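You operate a simulated robot arm through the tools that you are given. There is no shell and no other tool.

Carry out the task below with a simulated robot arm. There is one attempt and no reset: what you move stays moved.

TASK
Fill the yellow spout pack to the LOW line and cap it.
Fine: It stays in the holder, spout aside, nothing spilt; the cap has the pack's colour. Where these are worked on the way, their far stop is far enough and under half their travel is too little: spout.

Only the result counts: the job must be done as asked and must still hold three seconds after the hand-in. Knocking over, shifting, dropping, spilling or breaking anything else fails it. A push-on lid holds only when it is set on centred and level and pressed home; a screw cap is set on level and turned clockwise until tight.

THE ROBOT
A 7-joint arm with a two-finger parallel gripper, fixed in place. Base frame: the origin is at the foot of the arm, x ahead of it, y to its left, z up. Lengths are in m, angles in rad, forces in N, time in s.
With the tool pointing down near the work surface it reaches from about 0.3 to 0.7 m from the base axis. Its first joint turns from -1.152 to 1.152 rad. Payload 1.57 kg.
The TCP is the grasp point between the finger pads, 0.03 m short of the fingertips. In the tool frame z runs along the fingers and y along their closing line. The gripper opens to 0.11 m. The fingers are 0.024 m wide and 0.012 m thick; the gripper's body (0.048 by 0.112 m) begins 0.078 m behind the TCP.
Orientation is told as [roll, pitch, yaw] about the base's x, y, z axes, in that order, counted from this pose: with the fingers straight down and closing along the base's y, the tool's x points along the base's -x, its y along +y and its z along -z.

THE INTERFACE
- The arm moves only by the tool move_arm. Its argument "moves" is a list of rows, each a list of 2 entries, a list of its own where there are three numbers: the shift along the tool's x, y, z in units of 40 mm (1.0 is 40 mm), then the turn, a rotation vector about the tool's x, y, z in units of 5 degrees (1.0 is 5 degrees). In form: [[[tx, ty, tz], [wx, wy, wz]], ...]. A call has 1 to 20 rows; each row shifts and turns the commanded pose from where the row before left it, along the tool's axes as they then stand. "jaw" is the gripper command, from -1 (fully open) to 1 (shut), values between in proportion, set as the call begins (left out, the last holds). A call with a number of a shift or a turn outside -1 to 1 is refused whole. Each row takes 0.2 s and may step no farther than 0.05 m and 0.15 rad from the row before; otherwise, or with a gripper value out of range, the whole call is refused. Where a pose cannot be reached the arm comes as near as it can. A force on the tool above 90 N (or 10 N above the force at the start of the call, whichever is more), or a blocked arm, ends the call early, and 0.2 s more pass. Each finger travels about 0.108 m/s and halts on what it meets, pressing with about 43 N; the grip force reading is that of the motor and also rises with nothing between the fingers. The clock runs only during rows and for 0.2 s after the last one: add rows that do not move to give the fingers time. The reply holds the time, the measured pose of the TCP, the force on the tool along the base axes, the opening and the grip force, in the units named above and with some noise, with the torque about the TCP (base axes, N m) and any sound that the robot's microphone picked up, and new pictures: "pictures" is both (left out), scene, wrist or none.
- Cameras (640 x 400 px; columns grow to the right, rows downward): "scene" is fixed at [0.167, -0.3926, 1.4128]; the picture's right is [0.76, -0.64, 0.00], its down [-0.32, -0.38, -0.87] and it looks along [0.56, 0.67, -0.49] (base axes); focal length 220 px, centre (320, 200). "wrist" rides on the gripper at [0.07, 0.016, -0.141] in the tool frame; the picture's right is [-0.23, 0.97, 0.00], its down [-0.86, -0.20, -0.48] and it looks along [-0.47, -0.11, 0.88] (tool axes); focal length 222 px, centre (320, 200). There is no depth. A picture from a camera that has moved, and an enlarged one, comes with that camera's place and axes in the base frame and with its lens.
- zoom(camera, box): a new picture of the part [left, top, right, bottom] of that camera's present view, enlarged. It takes no simulated time.
- close_job(): hands the job in; it is judged then, once.

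Nothing tells you positions but the pictures and the camera data. Unless the task says otherwise, let go and move clear before handing in.

The tools are called after "Emit:" as name(argument=value, ...) on one line, values as JSON. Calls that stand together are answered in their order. move_arm: Moves the arm, as the interface text tells. Its arguments: {"type":"object","properties":{"moves":{"type":"array"},"jaw":{"type":"number"},"pictures":{"type":"string","enum":["both","scene","wrist","none"]}},"required":["moves"]} The other tools are called the same way: zoom (camera, box) takes an enlarged picture of a part of a camera's view; close_job () hands the job in.

At the start:

```text
clock: 0.0
tool_pos: [0.2873, -0.0672, 1.3158]
tool_rot: [0.0, 0.001, -0.001]
force: [-0.6, -0.5, 0.2]
moment: [0.01, 0.0, 0.0]
gripper_width: 0.1098
finger_force: 0.1
```

scene: 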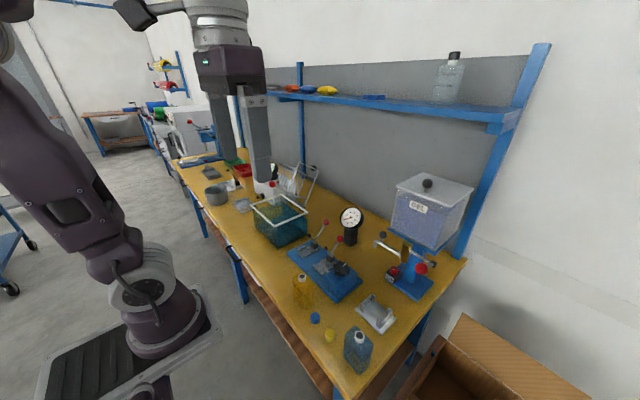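
wrist: 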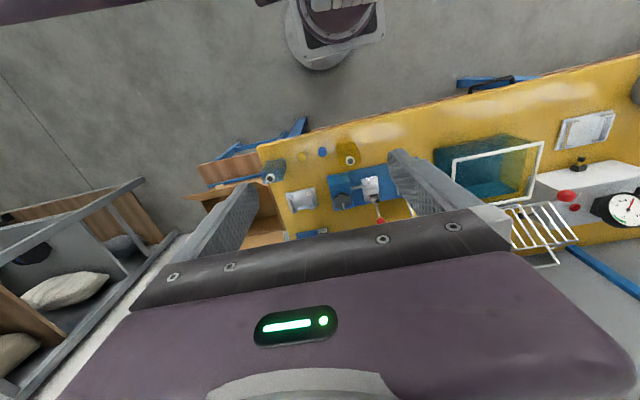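

I see a yellow workbench with a tank on a valve stand, a clamp fixture, yellow and blue packs, and yellow and blue caps. I'll zoom in to identify things before moving.

Emit:
zoom(camera="scene", box=[270, 200, 480, 390])

Emit:
zoom(camera="scene", box=[360, 160, 480, 310])

Emit:
zoom(camera="scene", box=[280, 260, 400, 380])

Emit:
zoom(camera="wrist", box=[240, 120, 460, 260])

```text
2.11 times, centred on (375, 295) of scene
camera zoom: at [0.167, -0.3926, 1.4128], right [0.76, -0.64, 0.0], down [-0.32, -0.38, -0.87], along [0.56, 0.67, -0.49], focal length 463 px, centre (204, 0)
```

zoom: 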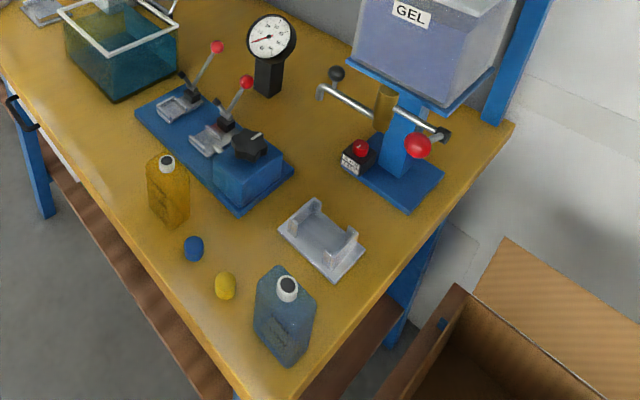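

```text
2.67 times, centred on (420, 235) of scene
camera zoom: at [0.167, -0.3926, 1.4128], right [0.76, -0.64, 0.0], down [-0.32, -0.38, -0.87], along [0.56, 0.67, -0.49], focal length 586 px, centre (53, 107)
```

zoom: 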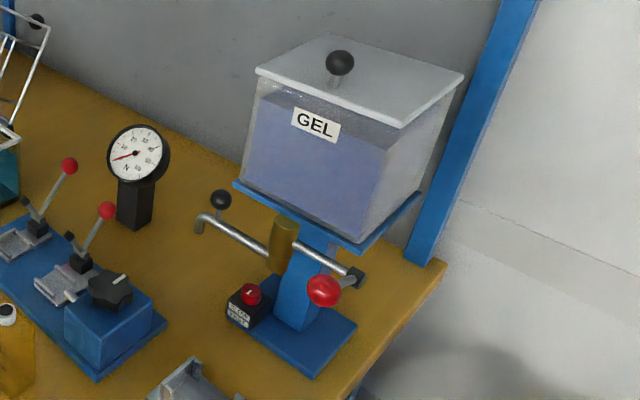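

```text
3.33 times, centred on (340, 320) of scene
camera zoom: at [0.167, -0.3926, 1.4128], right [0.76, -0.64, 0.0], down [-0.32, -0.38, -0.87], along [0.56, 0.67, -0.49], focal length 733 px, centre (253, -200)
```

zoom: 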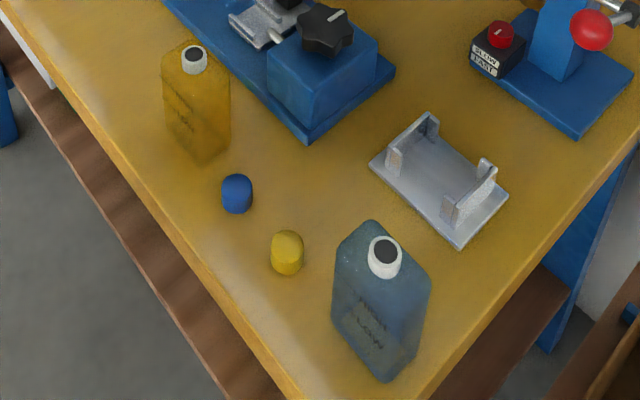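

```text
2.86 times, centred on (350, 190) of wrist
camera zoom: at [0.2174, -0.0509, 1.4573], right [0.23, 0.97, 0.0], down [0.86, -0.2, 0.48], along [0.47, -0.11, -0.88], focal length 635 px, centre (234, 229)
```

zoom: 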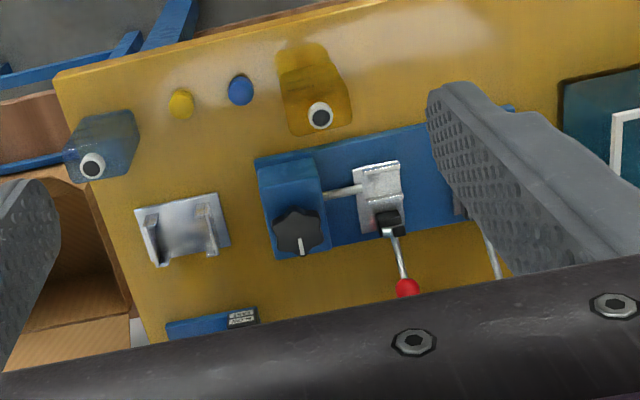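

The dispenser (GEL tank with swivel spout, a red ball lever and a slow/fast knob) seems to stand near (0.71, -0.2). An empty metal holder is near (0.55, -0.19), the yellow pack near (0.41, -0.02) and the yellow cap near (0.40, -0.15). I'll move the arm forward for a closer wrist view.

Emit:
move_arm(moves=[[[-0.8, -0.3, 0.5], [0, 0, 0]], [[-0.8, -0.3, 0.5], [0, 0, 0]], [[-0.8, -0.3, 0.5], [0, 0, 0]], [[-0.8, -0.3, 0.5], [0, 0, 0]]])

Emit:
zoom(camera="wrist", box=[160, 0, 480, 200])

Emit:
zoom(camera="scene", box=[370, 220, 450, 310])

```text
clock: 1.0
tool_pos: [0.4182, -0.1163, 1.2362]
tool_rot: [0.001, -0.001, -0.001]
force: [-0.5, -0.5, 1.0]
moment: [0.0, 0.03, -0.02]
gripper_width: 0.1102
finger_force: 0.1
camera wrist: at [0.3477, -0.0996, 1.377], right [0.23, 0.97, 0.0], down [0.85, -0.2, 0.48], along [0.47, -0.11, -0.88], focal length 222 px, centre (320, 200)
```

scene: 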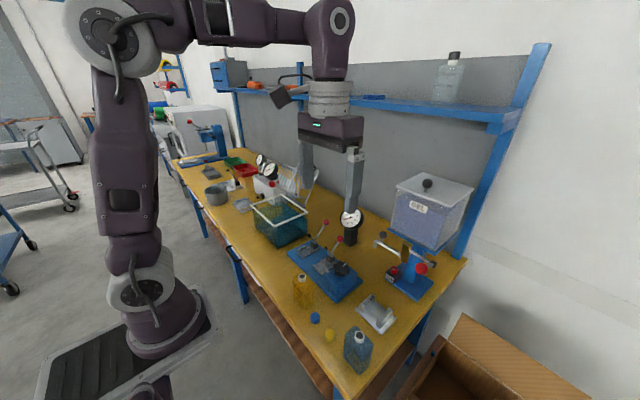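
wrist: 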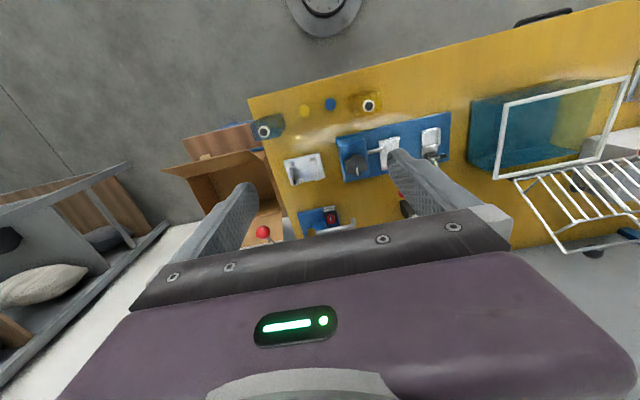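

```text
2.00 times, centred on (320, 100) of wrist
camera zoom: at [0.3477, -0.0996, 1.377], right [0.23, 0.97, 0.0], down [0.85, -0.2, 0.48], along [0.47, -0.11, -0.88], focal length 444 px, centre (320, 400)
```

zoom: 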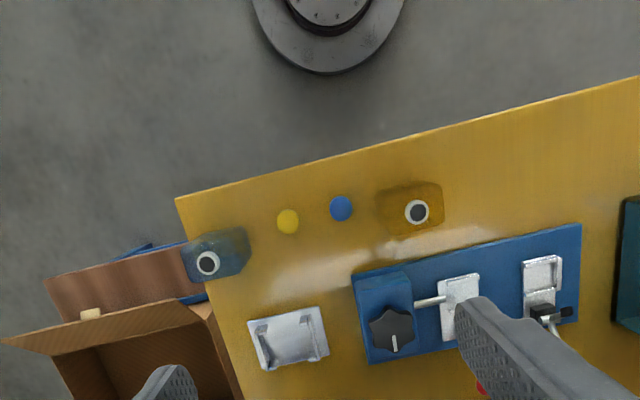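

```text
4.44 times, centred on (410, 265) of scene
camera zoom: at [0.1671, -0.3927, 1.4127], right [0.76, -0.64, 0.0], down [-0.32, -0.38, -0.87], along [0.56, 0.67, -0.49], focal length 977 px, centre (-80, -89)
```

zoom: 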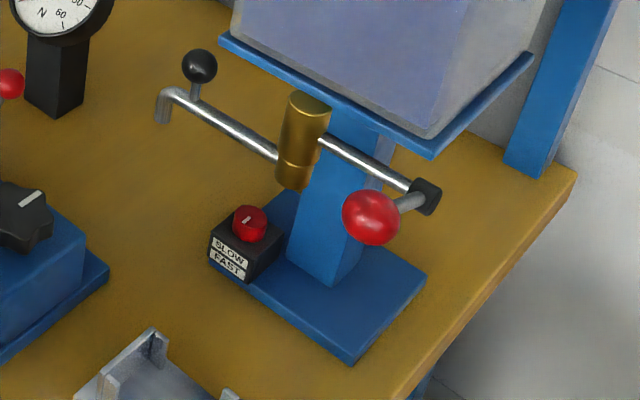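

The arm is now over the bench, and triangulation puts the pack neck at about (0.414, -0.019, 0.912). I'll zoom in on the dispenser in the wrist view next.

Emit:
zoom(camera="wrist", box=[230, 140, 390, 250])

Emit:
zoom(camera="wrist", box=[240, 80, 400, 180])

```text
3.64 times, centred on (310, 195) of wrist
camera zoom: at [0.3477, -0.0996, 1.377], right [0.23, 0.97, 0.0], down [0.85, -0.2, 0.48], along [0.47, -0.11, -0.88], focal length 808 px, centre (356, 218)
```

zoom: 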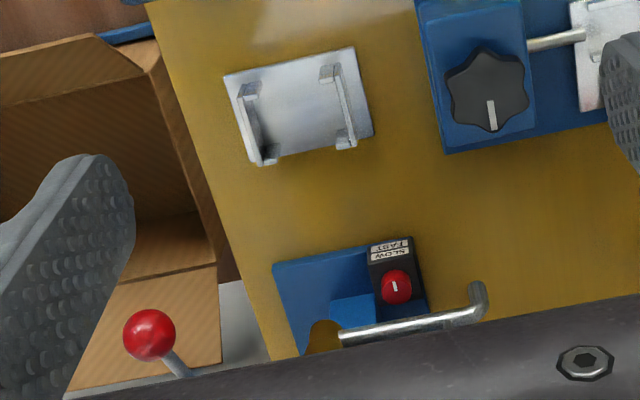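

```text
4.00 times, centred on (320, 130) of wrist
camera zoom: at [0.3477, -0.0996, 1.377], right [0.23, 0.97, 0.0], down [0.85, -0.2, 0.48], along [0.47, -0.11, -0.88], focal length 888 px, centre (320, 480)
```

zoom: 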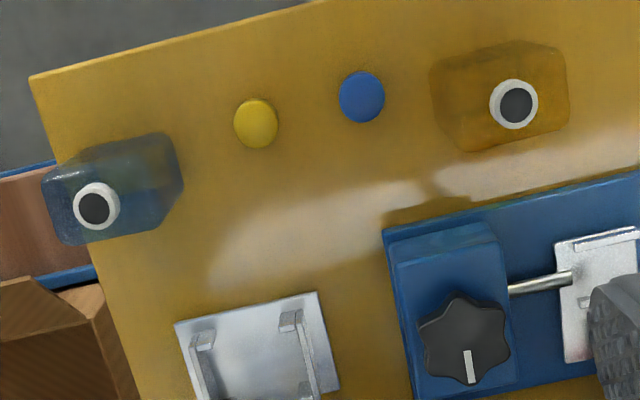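

By triangulation the red valve ball is near (0.574, -0.265, 1.03), the spout outlet near (0.648, -0.09, 0.95), and the swivel column near (0.66, -0.185). The holder is centred near (0.551, -0.19). I'll zoom hard on the pack, the caps and the dispenser for detail.

Emit:
zoom(camera="scene", box=[286, 265, 322, 315])

Emit:
zoom(camera="scene", box=[303, 305, 347, 350])

Emit:
zoom(camera="scene", box=[340, 320, 376, 380])

Emit:
zoom(camera="scene", box=[384, 256, 410, 290])

Emit:
zoom(camera="scene", box=[350, 285, 400, 340])

Emit:
zoom(camera="wrist", box=[345, 85, 390, 120])

Emit:
zoom(camera="wrist", box=[290, 90, 350, 125])

Emit:
zoom(camera="wrist", box=[312, 200, 352, 235])

```text
8.00 times, centred on (304, 290) of scene
camera zoom: at [0.1671, -0.3927, 1.4127], right [0.76, -0.64, 0.0], down [-0.32, -0.38, -0.87], along [0.56, 0.67, -0.49], focal length 1759 px, centre (448, -520)
```

zoom: 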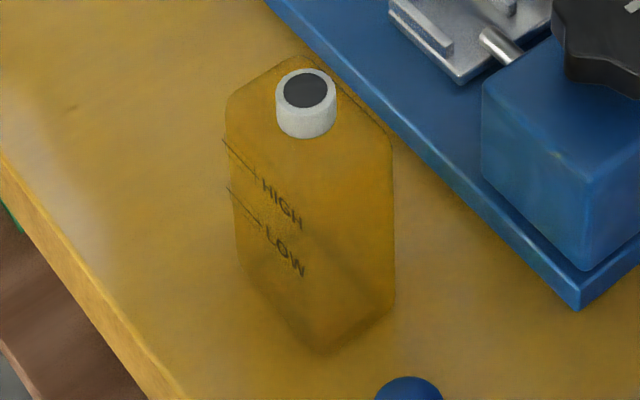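

```text
8.89 times, centred on (325, 328) of scene
camera zoom: at [0.1671, -0.3927, 1.4127], right [0.76, -0.64, 0.0], down [-0.32, -0.38, -0.87], along [0.56, 0.67, -0.49], focal length 1955 px, centre (276, -933)
```

zoom: 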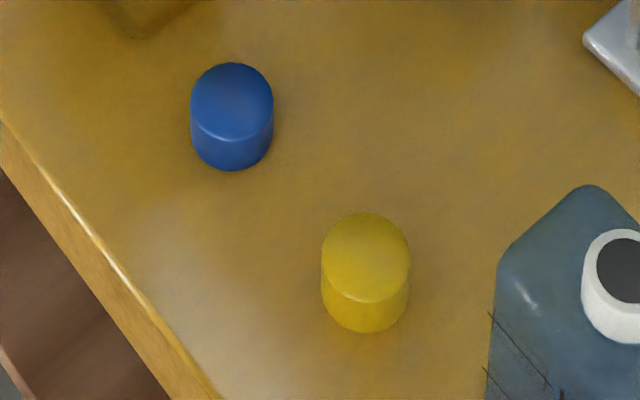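

```text
6.67 times, centred on (358, 350) of scene
camera zoom: at [0.1671, -0.3927, 1.4127], right [0.76, -0.64, 0.0], down [-0.32, -0.38, -0.87], along [0.56, 0.67, -0.49], focal length 1466 px, centre (67, -800)
```

zoom: 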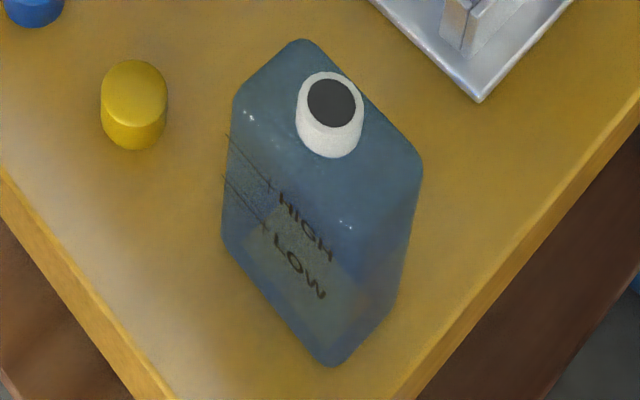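

```text
11.76 times, centred on (397, 273) of scene
camera zoom: at [0.1671, -0.3927, 1.4127], right [0.76, -0.64, 0.0], down [-0.32, -0.38, -0.87], along [0.56, 0.67, -0.49], focal length 2587 px, centre (-586, -659)
```

zoom: 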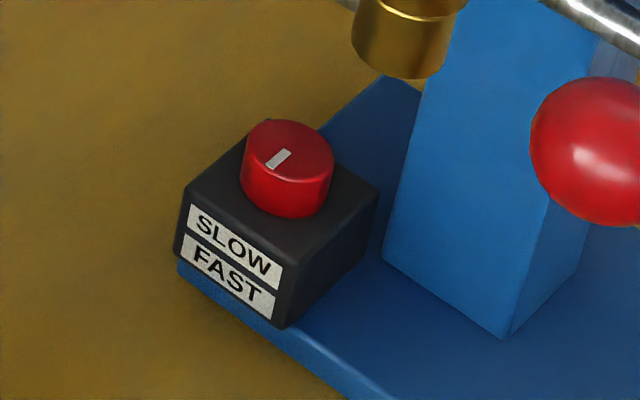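

```text
7.27 times, centred on (375, 312) of scene
camera zoom: at [0.1671, -0.3927, 1.4127], right [0.76, -0.64, 0.0], down [-0.32, -0.38, -0.87], along [0.56, 0.67, -0.49], focal length 1599 px, centre (-80, -618)
```

zoom: 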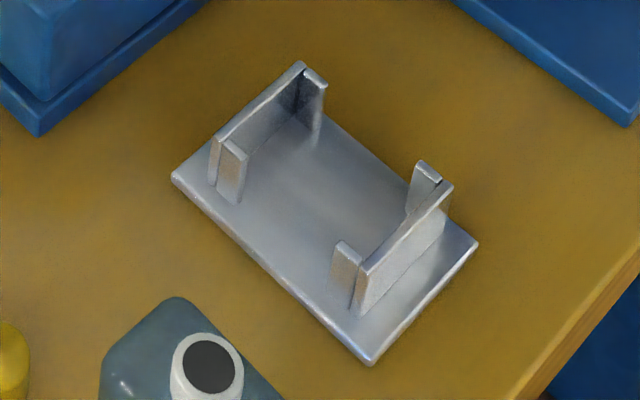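

```text
11.43 times, centred on (368, 102) of wrist
camera zoom: at [0.3477, -0.0996, 1.377], right [0.23, 0.97, 0.0], down [0.85, -0.2, 0.48], along [0.47, -0.11, -0.88], focal length 2538 px, centre (-223, 1314)
```

zoom: 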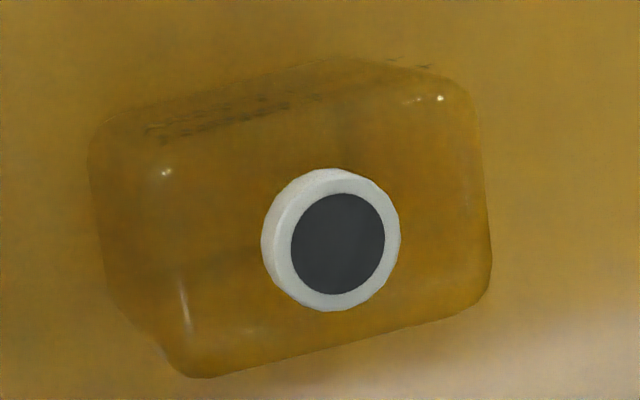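

```text
10.67 times, centred on (320, 108) of wrist
camera zoom: at [0.3477, -0.0996, 1.377], right [0.23, 0.97, 0.0], down [0.85, -0.2, 0.48], along [0.47, -0.11, -0.88], focal length 2369 px, centre (320, 1187)
```

zoom: 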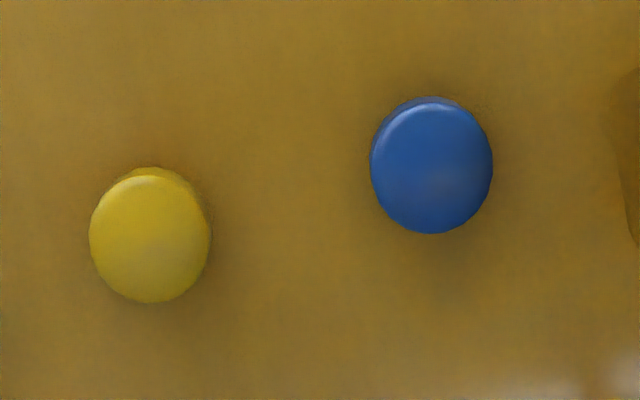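

```text
11.43 times, centred on (332, 218) of wrist
camera zoom: at [0.3477, -0.0996, 1.377], right [0.23, 0.97, 0.0], down [0.85, -0.2, 0.48], along [0.47, -0.11, -0.88], focal length 2538 px, centre (183, 0)
```

zoom: 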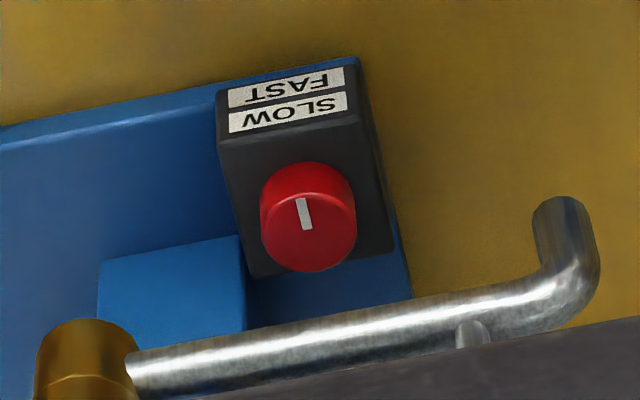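

The zooms show HIGH and LOW lines on the pack's robot-facing side, with LOW about 49 mm above its base. The cap is about 27 mm wide and 18 mm tall. The holder's end walls run along x and are about 0.069 m apart in y. Next I'll turn the tool by -90° of yaw and look at the dispenser from above.

Emit:
move_arm(moves=[[[-0.5, -0.7, -0.5], [0, 0, 0]], [[-0.5, -0.7, -0.5], [0, 0, 0]], [[-0.5, -0.7, -0.5], [0, 0, 0]], [[0, 0, 0], [0, 0, 1]], [[0, 0, 0], [0, 0, 1]], [[0, 0, 0], [0, 0, 1]], [[0, 0, 0], [0, 0, 1]], [[0, 0, 0], [0, 0, 1]], [[0, 0, 0], [0, 0, 1]], [[0, 0, 0], [0, 0, 1]], [[0, 0, 0], [0, 0, 1]], [[0, 0, 0], [0, 0, 1]], [[0, 0, 0], [0, 0, 1]], [[0, 0, 0], [0, 0, 1]], [[0, 0, 0], [0, 0, 1]], [[0, 0, 0], [0, 0, 1]], [[0, 0, 0], [0, 0, 1]], [[0, 0, 0], [0, 0, 1]], [[0, 0, 0], [0, 0, 1]], [[0, 0, 0], [0, 0, 1]]])

```text
clock: 5.2
tool_pos: [0.4654, -0.1859, 1.2867]
tool_rot: [0.001, -0.002, -1.485]
force: [0.5, -1.5, 1.0]
moment: [0.01, -0.04, -0.02]
gripper_width: 0.1097
finger_force: 0.2
out of reach, approached as far as the arm can: row 3
camera wrist: at [0.4752, -0.1154, 1.4281], right [0.99, -0.14, 0.0], down [-0.13, -0.87, 0.48], along [-0.07, -0.47, -0.88], focal length 222 px, centre (320, 200)
```

scene: 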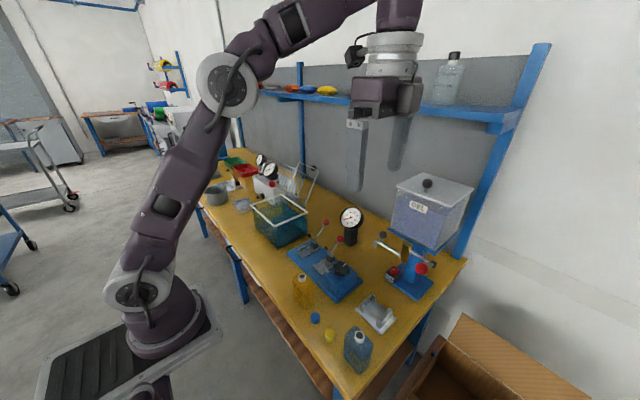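
wrist: 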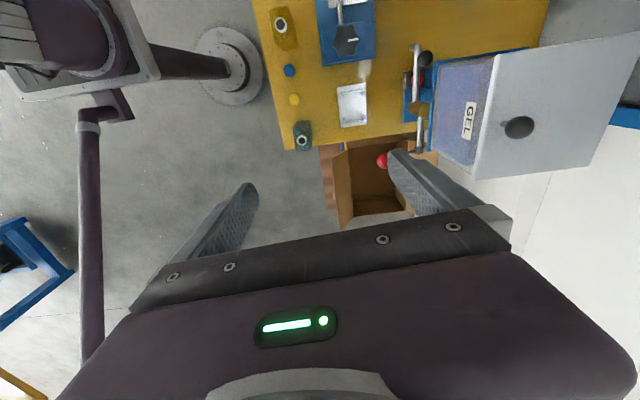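

From this view the tank, spout, knob and holder are all visible. I'll zoom in to triangulate the dispenser parts more precisely.

Emit:
zoom(camera="wrist", box=[320, 0, 480, 180])

Emit:
zoom(camera="wrist", box=[370, 30, 450, 170])

Emit:
zoom(camera="wrist", box=[260, 0, 380, 150])

Emit:
zoom(camera="scene", box=[370, 225, 440, 305])

```text
2.22 times, centred on (400, 90) of wrist
camera zoom: at [0.4752, -0.1154, 1.4281], right [0.99, -0.14, 0.0], down [-0.13, -0.87, 0.48], along [-0.07, -0.47, -0.88], focal length 494 px, centre (142, 444)
```

zoom: 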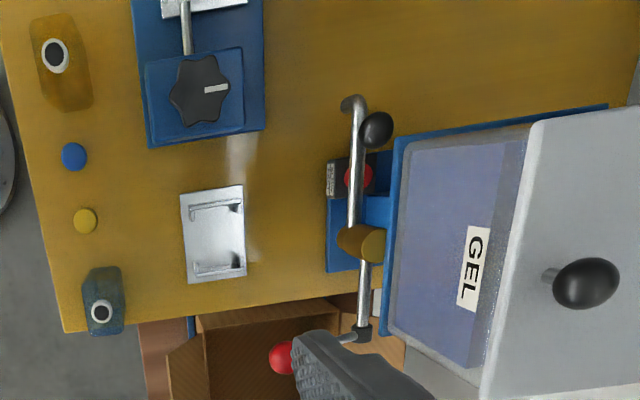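

```text
2.86 times, centred on (410, 100) of wrist
camera zoom: at [0.4752, -0.1154, 1.4281], right [0.99, -0.14, 0.0], down [-0.13, -0.87, 0.48], along [-0.07, -0.47, -0.88], focal length 635 px, centre (63, 486)
```

zoom: 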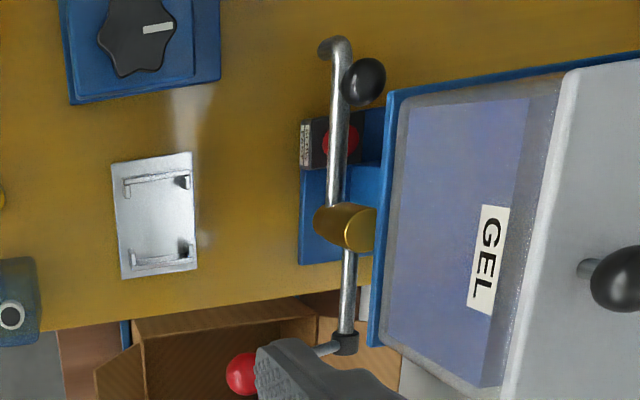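

```text
2.67 times, centred on (320, 75) of wrist
camera zoom: at [0.4752, -0.1154, 1.4281], right [0.99, -0.14, 0.0], down [-0.13, -0.87, 0.48], along [-0.07, -0.47, -0.88], focal length 592 px, centre (320, 533)
```

zoom: 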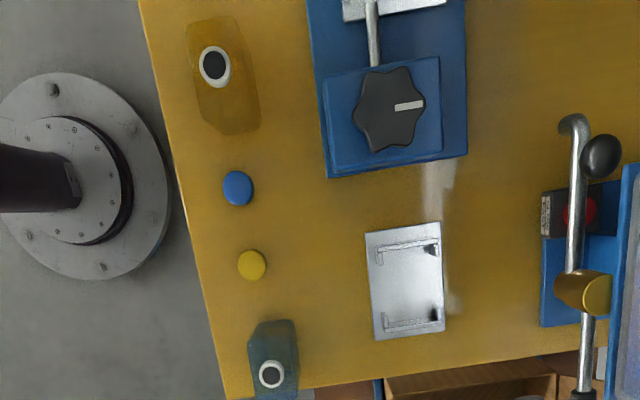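

```text
5.00 times, centred on (405, 265) of scene
camera zoom: at [0.167, -0.3926, 1.4128], right [0.76, -0.64, 0.0], down [-0.32, -0.38, -0.87], along [0.56, 0.67, -0.49], focal length 1100 px, centre (-105, -125)
```

zoom: 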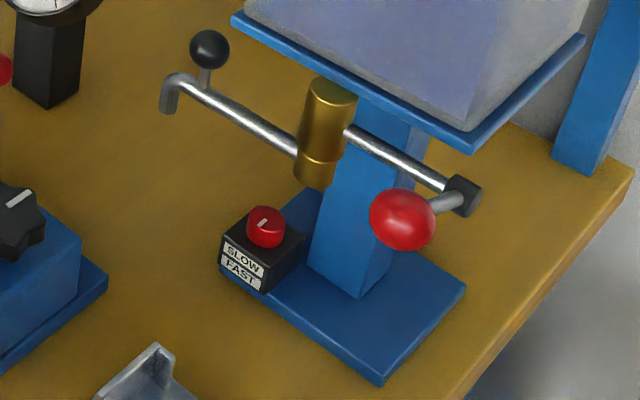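

The spout pivots at about (0.65, -0.19) with a radius near 0.10 m, so swinging it towards -x puts the outlet over the holder at about (0.55, -0.19, 0.936). The platform's front edge is at x≈0.657, z≈1.02. Now I'll finish the yaw and move over the yellow pack for a close look.

Emit:
move_arm(moves=[[[0, 0, 0], [0, 0, 1]], [[0.6, -0.18, 0.8], [0, 0, 0]], [[0.6, -0.18, 0.8], [0, 0, 0]], [[0.6, -0.18, 0.8], [0, 0, 0]], [[0.6, -0.18, 0.8], [0, 0, 0]], [[0.6, -0.18, 0.8], [0, 0, 0]], [[0.6, -0.18, 0.8], [0, 0, 0]], [[0.6, -0.18, 0.8], [0, 0, 0]], [[0, 0, 0], [0, 0, 0]]])

```text
clock: 7.2
tool_pos: [0.4168, -0.017, 1.0623]
tool_rot: [0.0, 0.0, -1.57]
force: [0.2, -0.2, -0.5]
moment: [-0.01, 0.0, 0.01]
gripper_width: 0.1101
finger_force: 0.0
camera wrist: at [0.4324, 0.0531, 1.2038], right [0.97, -0.23, 0.0], down [-0.2, -0.86, 0.48], along [-0.11, -0.47, -0.88], focal length 222 px, centre (320, 200)
```

scene: 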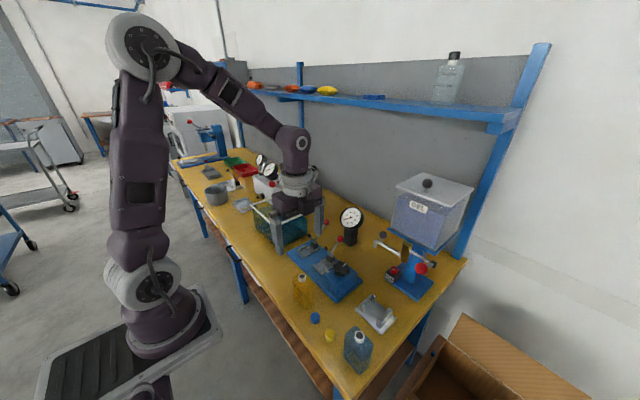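
wrist: 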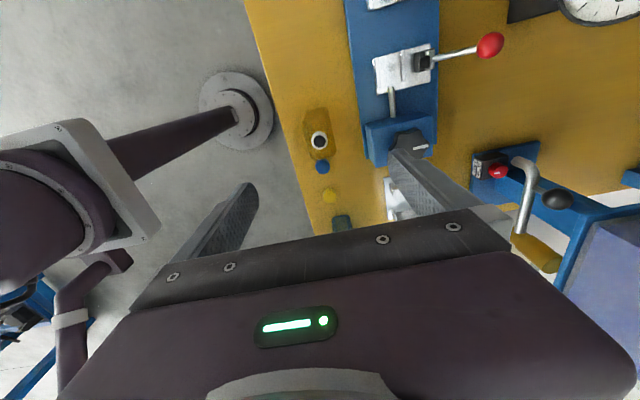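

The wrist camera now looks at the yellow pack from above. I'll zoom in to measure its size and orientation.

Emit:
zoom(camera="wrist", box=[280, 90, 360, 200])

Emit:
zoom(camera="wrist", box=[300, 105, 345, 165])

Emit:
zoom(camera="wrist", box=[450, 120, 600, 280])

Emit:
zoom(camera="scene", box=[280, 180, 340, 320])

```text
3.64 times, centred on (320, 145) of wrist
camera zoom: at [0.4324, 0.0531, 1.2038], right [0.97, -0.23, 0.0], down [-0.2, -0.86, 0.48], along [-0.11, -0.47, -0.88], focal length 808 px, centre (320, 400)
```

zoom: 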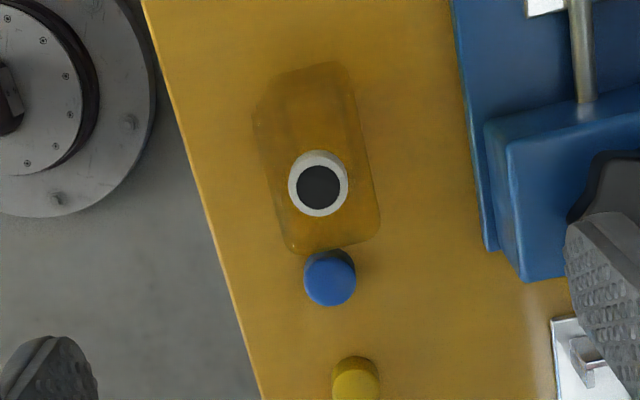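

```text
6.67 times, centred on (322, 135) of wrist
camera zoom: at [0.4324, 0.0531, 1.2038], right [0.97, -0.23, 0.0], down [-0.2, -0.86, 0.48], along [-0.11, -0.47, -0.88], focal length 1481 px, centre (303, 633)
```

zoom: 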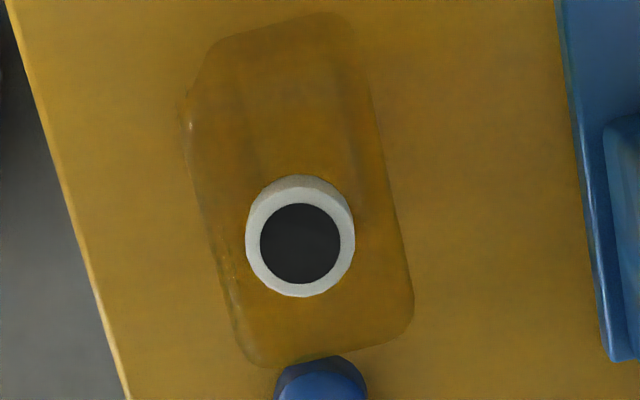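

```text
2.50 times, centred on (525, 200) of wrist
camera zoom: at [0.4324, 0.0531, 1.2038], right [0.97, -0.23, 0.0], down [-0.2, -0.86, 0.48], along [-0.11, -0.47, -0.88], focal length 555 px, centre (-192, 200)
```

zoom: 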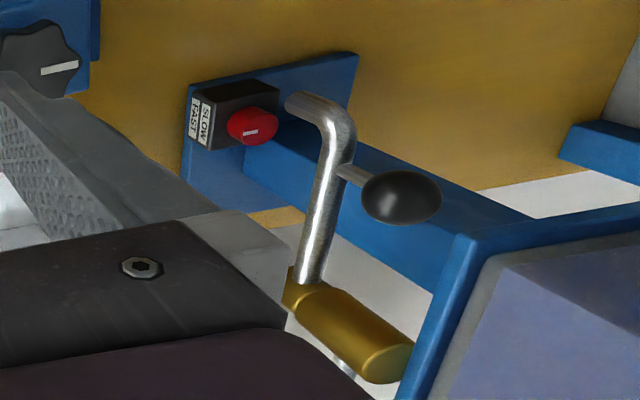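

```text
2.86 times, centred on (310, 250) of scene
camera zoom: at [0.1671, -0.3926, 1.4128], right [0.76, -0.64, 0.0], down [-0.32, -0.38, -0.87], along [0.56, 0.67, -0.49], focal length 628 px, centre (349, 57)
```

zoom: 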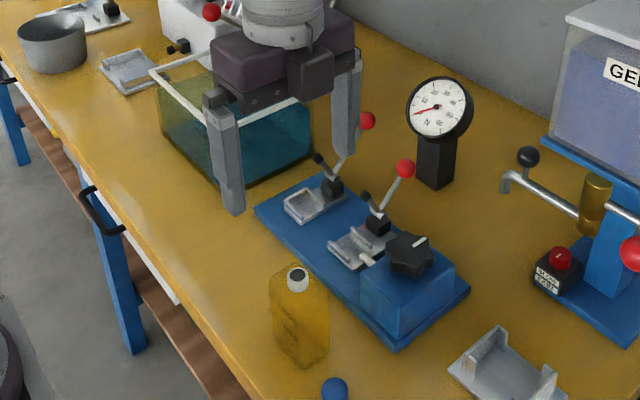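

The pack measures about 38 mm (x) by 64 mm (y), its neck is at (0.4155, -0.018, 0.9085), and it is axis-aligned. Before grasping it I'll hover above the holder and measure that just as precisely.

Emit:
move_arm(moves=[[[-0.72, 0.546, -0.1], [0, 0, 0]], [[-0.72, 0.546, -0.1], [0, 0, 0]], [[-0.72, 0.546, -0.1], [0, 0, 0]], [[-0.72, 0.546, -0.1], [0, 0, 0]], [[-0.72, 0.546, -0.1], [0, 0, 0]], [[-0.72, 0.546, -0.1], [0, 0, 0]], [[0, 0, 0], [0, 0, 0]]])

Emit:
zoom(camera="wrist", box=[270, 80, 390, 200])

Emit:
zoom(camera="wrist", box=[380, 0, 560, 160])

```text
clock: 8.8
tool_pos: [0.5454, -0.1906, 1.0862]
tool_rot: [0.002, 0.0, -1.571]
force: [0.1, 0.4, -0.1]
moment: [-0.01, 0.02, -0.02]
gripper_width: 0.11
finger_force: 0.1
camera wrist: at [0.5608, -0.1205, 1.2279], right [0.97, -0.23, 0.0], down [-0.2, -0.86, 0.48], along [-0.11, -0.47, -0.88], focal length 222 px, centre (320, 200)
```

scene: 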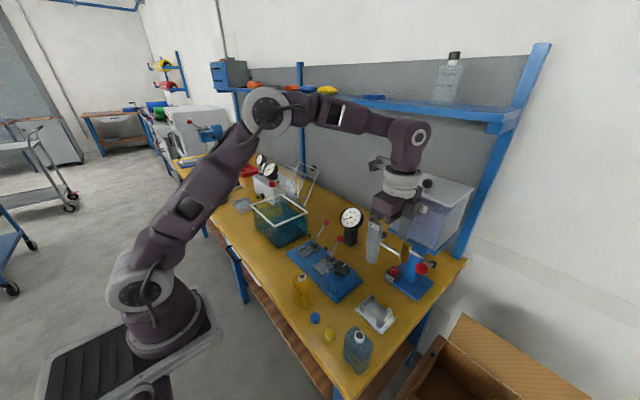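
wrist: 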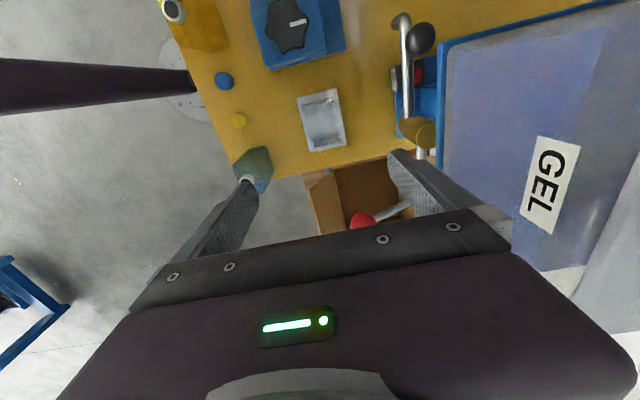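

```text
3.33 times, centred on (330, 140) of wrist
camera zoom: at [0.5608, -0.1205, 1.2279], right [0.97, -0.23, 0.0], down [-0.2, -0.86, 0.48], along [-0.11, -0.47, -0.88], focal length 740 px, centre (287, 400)
```

zoom: 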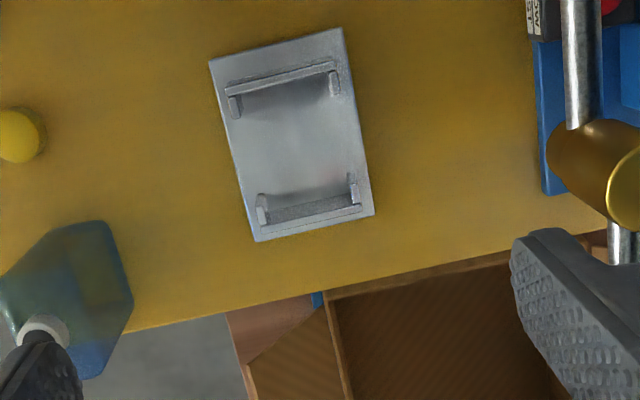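

```text
2.50 times, centred on (470, 80) of wrist
camera zoom: at [0.5608, -0.1205, 1.2279], right [0.97, -0.23, 0.0], down [-0.2, -0.86, 0.48], along [-0.11, -0.47, -0.88], focal length 555 px, centre (-55, 500)
```

zoom: 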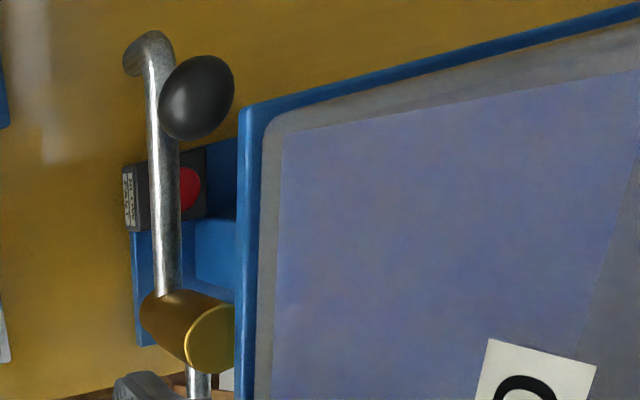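

The holder is clearly visible beneath. I'll enlarge it for exact wall positions.

Emit:
zoom(camera="wrist", box=[295, 84, 351, 154])

Emit:
zoom(camera="scene", box=[355, 288, 400, 338])

```text
5.71 times, centred on (323, 119) of wrist
camera zoom: at [0.5608, -0.1205, 1.2279], right [0.97, -0.23, 0.0], down [-0.2, -0.86, 0.48], along [-0.11, -0.47, -0.88], focal length 1269 px, centre (303, 663)
```

zoom: 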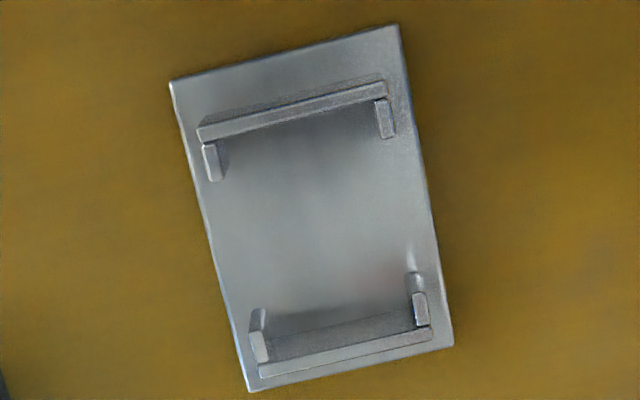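

```text
8.00 times, centred on (378, 313) of scene
camera zoom: at [0.167, -0.3927, 1.4128], right [0.76, -0.64, 0.0], down [-0.32, -0.38, -0.87], along [0.56, 0.67, -0.49], focal length 1759 px, centre (-140, -704)
```

zoom: 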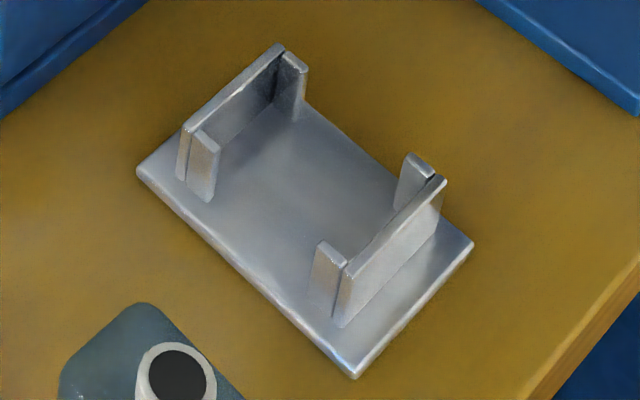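

The holder's centre is at about (0.5495, -0.191), its inner gap in y is about 67 mm, and its wall tops are at z≈0.831. I'll return above the yellow pack with the jaw part-open.

Emit:
move_arm(moves=[[[0.719, -0.541, 0], [0, 0, 0]], [[0.719, -0.541, 0], [0, 0, 0]], [[0.719, -0.541, 0], [0, 0, 0]], [[0.719, -0.541, 0], [0, 0, 0]], [[0.719, -0.541, 0], [0, 0, 0]], [[0.719, -0.541, 0], [0, 0, 0]], [[0, 0, 0.8], [0, 0, 0]], [[0, 0, 0.8], [0, 0, 0]], [[0, 0, 0], [0, 0, 0]]], jaw=-0.36)

Emit:
zoom(camera="wrist", box=[200, 60, 440, 230])

```text
clock: 10.8
tool_pos: [0.4148, -0.0169, 1.0221]
tool_rot: [-0.001, 0.0, -1.571]
force: [0.3, -0.2, 0.7]
moment: [-0.01, -0.01, 0.02]
gripper_width: 0.0747
finger_force: 0.1
camera wrist: at [0.4302, 0.053, 1.1643], right [0.97, -0.23, 0.0], down [-0.2, -0.86, 0.48], along [-0.11, -0.47, -0.88], focal length 222 px, centre (320, 200)
```

scene: 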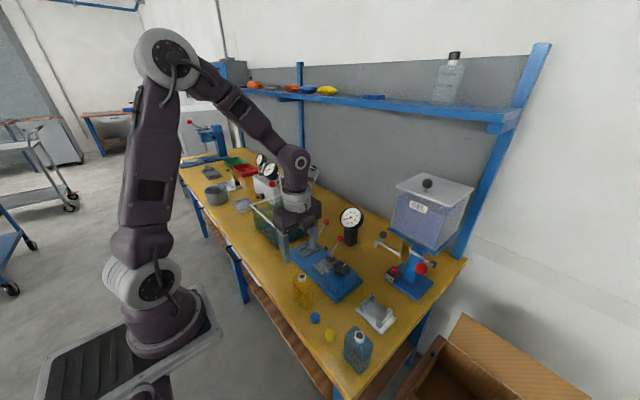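
wrist: 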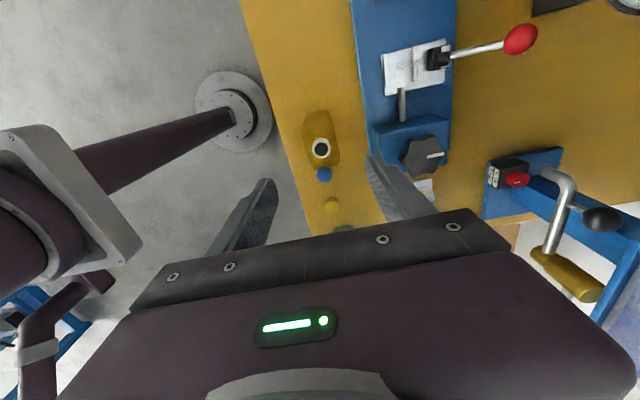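

```text
2.35 times, centred on (320, 145) of wrist
camera zoom: at [0.4302, 0.053, 1.1643], right [0.97, -0.23, 0.0], down [-0.2, -0.86, 0.48], along [-0.11, -0.47, -0.88], focal length 523 px, centre (320, 329)
```

zoom: 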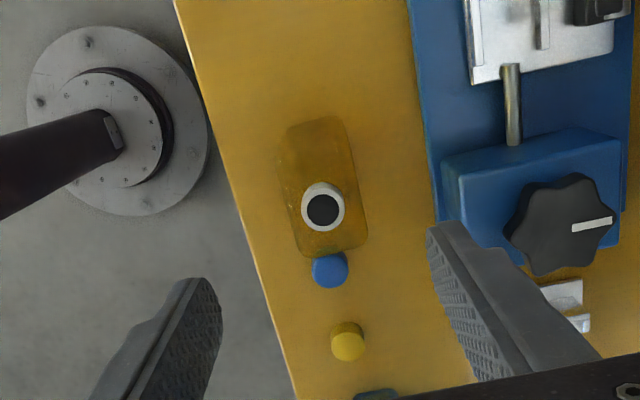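

The fingers straddle the pack in x with good clearance. I'll descend to grasp height, with the TCP at about z=0.865.

Emit:
move_arm(moves=[[[-0.02, 0.01, 0.98], [0, 0, 0]], [[0, 0, 0.98], [0, 0, 0]], [[0, 0, 0.98], [0, 0, 0]], [[0, 0, 0.98], [0, 0, 0]], [[0, 0, 0], [0, 0, 0]]])

Emit:
zoom(camera="scene", box=[270, 230, 350, 330])

Emit:
zoom(camera="wrist", box=[200, 60, 440, 230])

```text
clock: 12.0
tool_pos: [0.4182, -0.0197, 0.8648]
tool_rot: [0.0, -0.001, -1.571]
force: [-0.6, -0.9, -1.0]
moment: [-0.03, -0.02, 0.03]
gripper_width: 0.0746
finger_force: 0.0
camera wrist: at [0.434, 0.0506, 1.0066], right [0.97, -0.23, 0.0], down [-0.2, -0.85, 0.48], along [-0.11, -0.47, -0.88], focal length 222 px, centre (320, 200)
```

scene: 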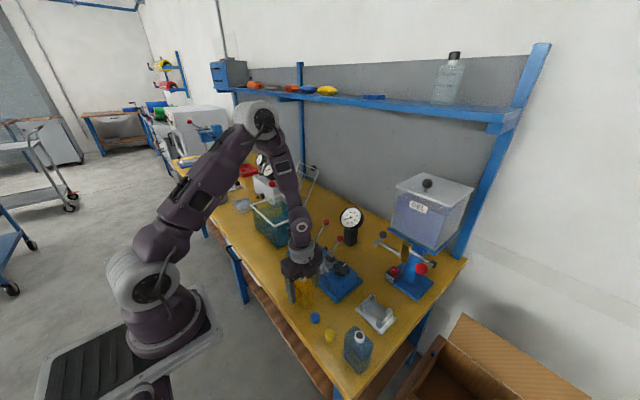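
wrist: 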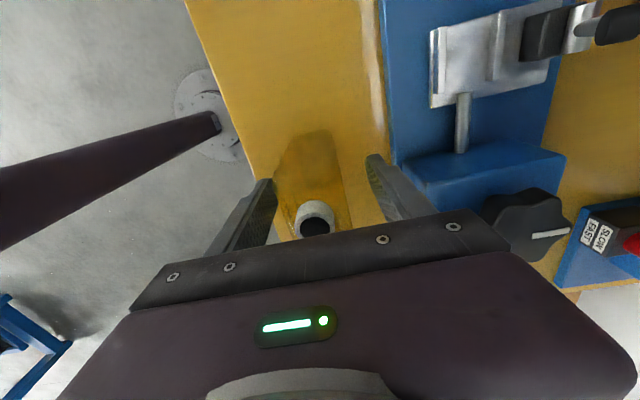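

```text
4.00 times, centred on (310, 280) of scene
camera zoom: at [0.167, -0.3927, 1.4128], right [0.76, -0.64, 0.0], down [-0.32, -0.38, -0.87], along [0.56, 0.67, -0.49], focal length 880 px, centre (360, -120)
```

zoom: 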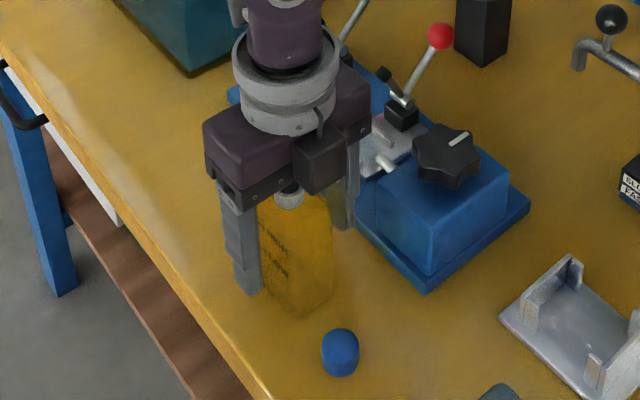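

```text
2.35 times, centred on (320, 145) of wrist
camera zoom: at [0.434, 0.0506, 1.0066], right [0.97, -0.23, 0.0], down [-0.2, -0.85, 0.48], along [-0.11, -0.47, -0.88], focal length 523 px, centre (320, 329)
```

zoom: 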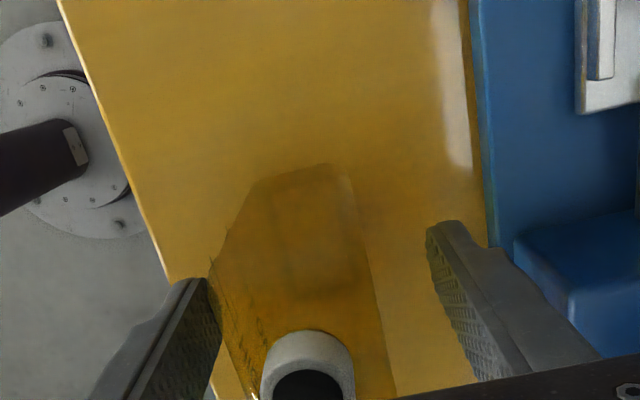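

The pack sits between the fingers, so I'll nudge the tool slightly to centre it and close the gripper.

Emit:
move_arm(moves=[[[0.02, -0.06, 0], [0, 0, 0]], [[0, 0, 0], [0, 0, 0]]], pictures="none")

Emit:
move_arm(moves=[[[0, 0, 0], [0, 0, 0]], [[0, 0, 0], [0, 0, 0]], [[0, 0, 0], [0, 0, 0]], [[0, 0, 0], [0, 0, 0]]], jaw=1)

Emit:
zoom(camera="scene", box=[270, 230, 350, 330])

Emit:
zoom(camera="wrist", box=[200, 60, 440, 230])

```text
clock: 12.6
tool_pos: [0.4144, -0.0197, 0.8652]
tool_rot: [0.001, 0.0, -1.57]
force: [0.5, -0.4, 0.0]
moment: [-0.03, -0.01, -0.02]
gripper_width: 0.0749
finger_force: 0.1
```

```text
clock: 13.6
tool_pos: [0.4142, -0.0186, 0.8654]
tool_rot: [0.0, -0.001, -1.571]
force: [1.0, -0.5, 0.1]
moment: [-0.05, -0.03, 0.02]
gripper_width: 0.039
finger_force: 43.5
camera wrist: at [0.4307, 0.0513, 1.0074], right [0.97, -0.23, 0.0], down [-0.2, -0.86, 0.48], along [-0.11, -0.47, -0.88], focal length 222 px, centre (320, 200)
```

scene: 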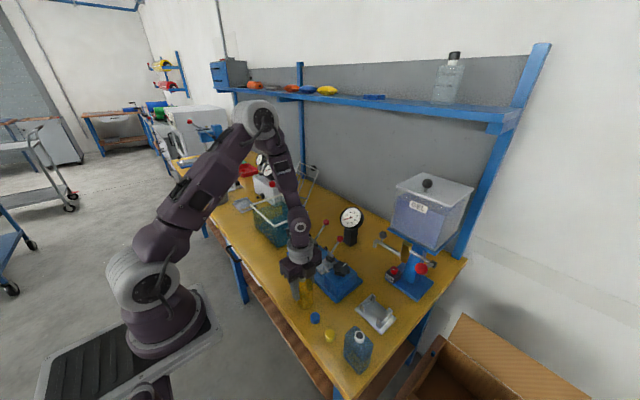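
wrist: 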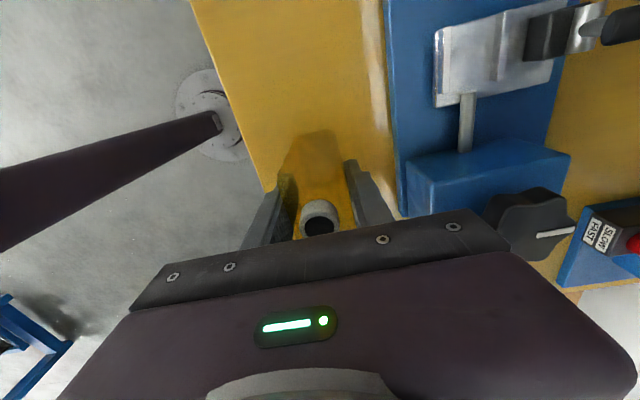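

```text
4.00 times, centred on (310, 280) of scene
camera zoom: at [0.167, -0.3926, 1.4128], right [0.76, -0.64, 0.0], down [-0.32, -0.38, -0.87], along [0.56, 0.67, -0.49], focal length 880 px, centre (360, -120)
```

zoom: 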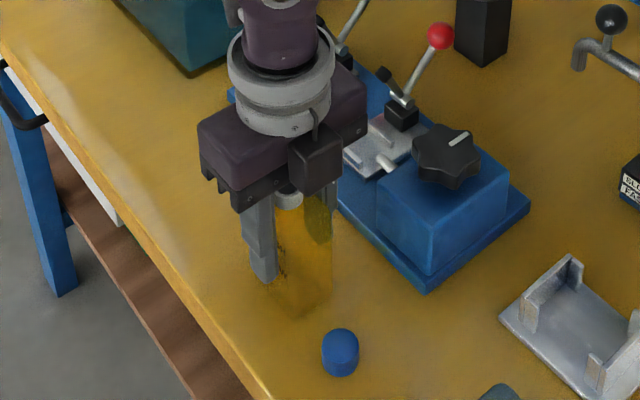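

```text
2.35 times, centred on (320, 145) of wrist
camera zoom: at [0.4307, 0.0513, 1.0074], right [0.97, -0.23, 0.0], down [-0.2, -0.86, 0.48], along [-0.11, -0.47, -0.88], focal length 523 px, centre (320, 329)
```

zoom: 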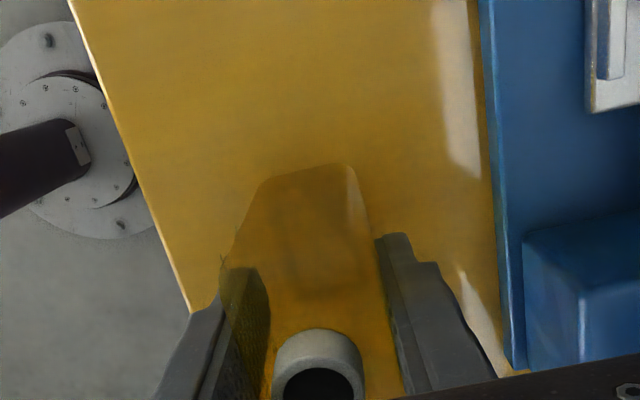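

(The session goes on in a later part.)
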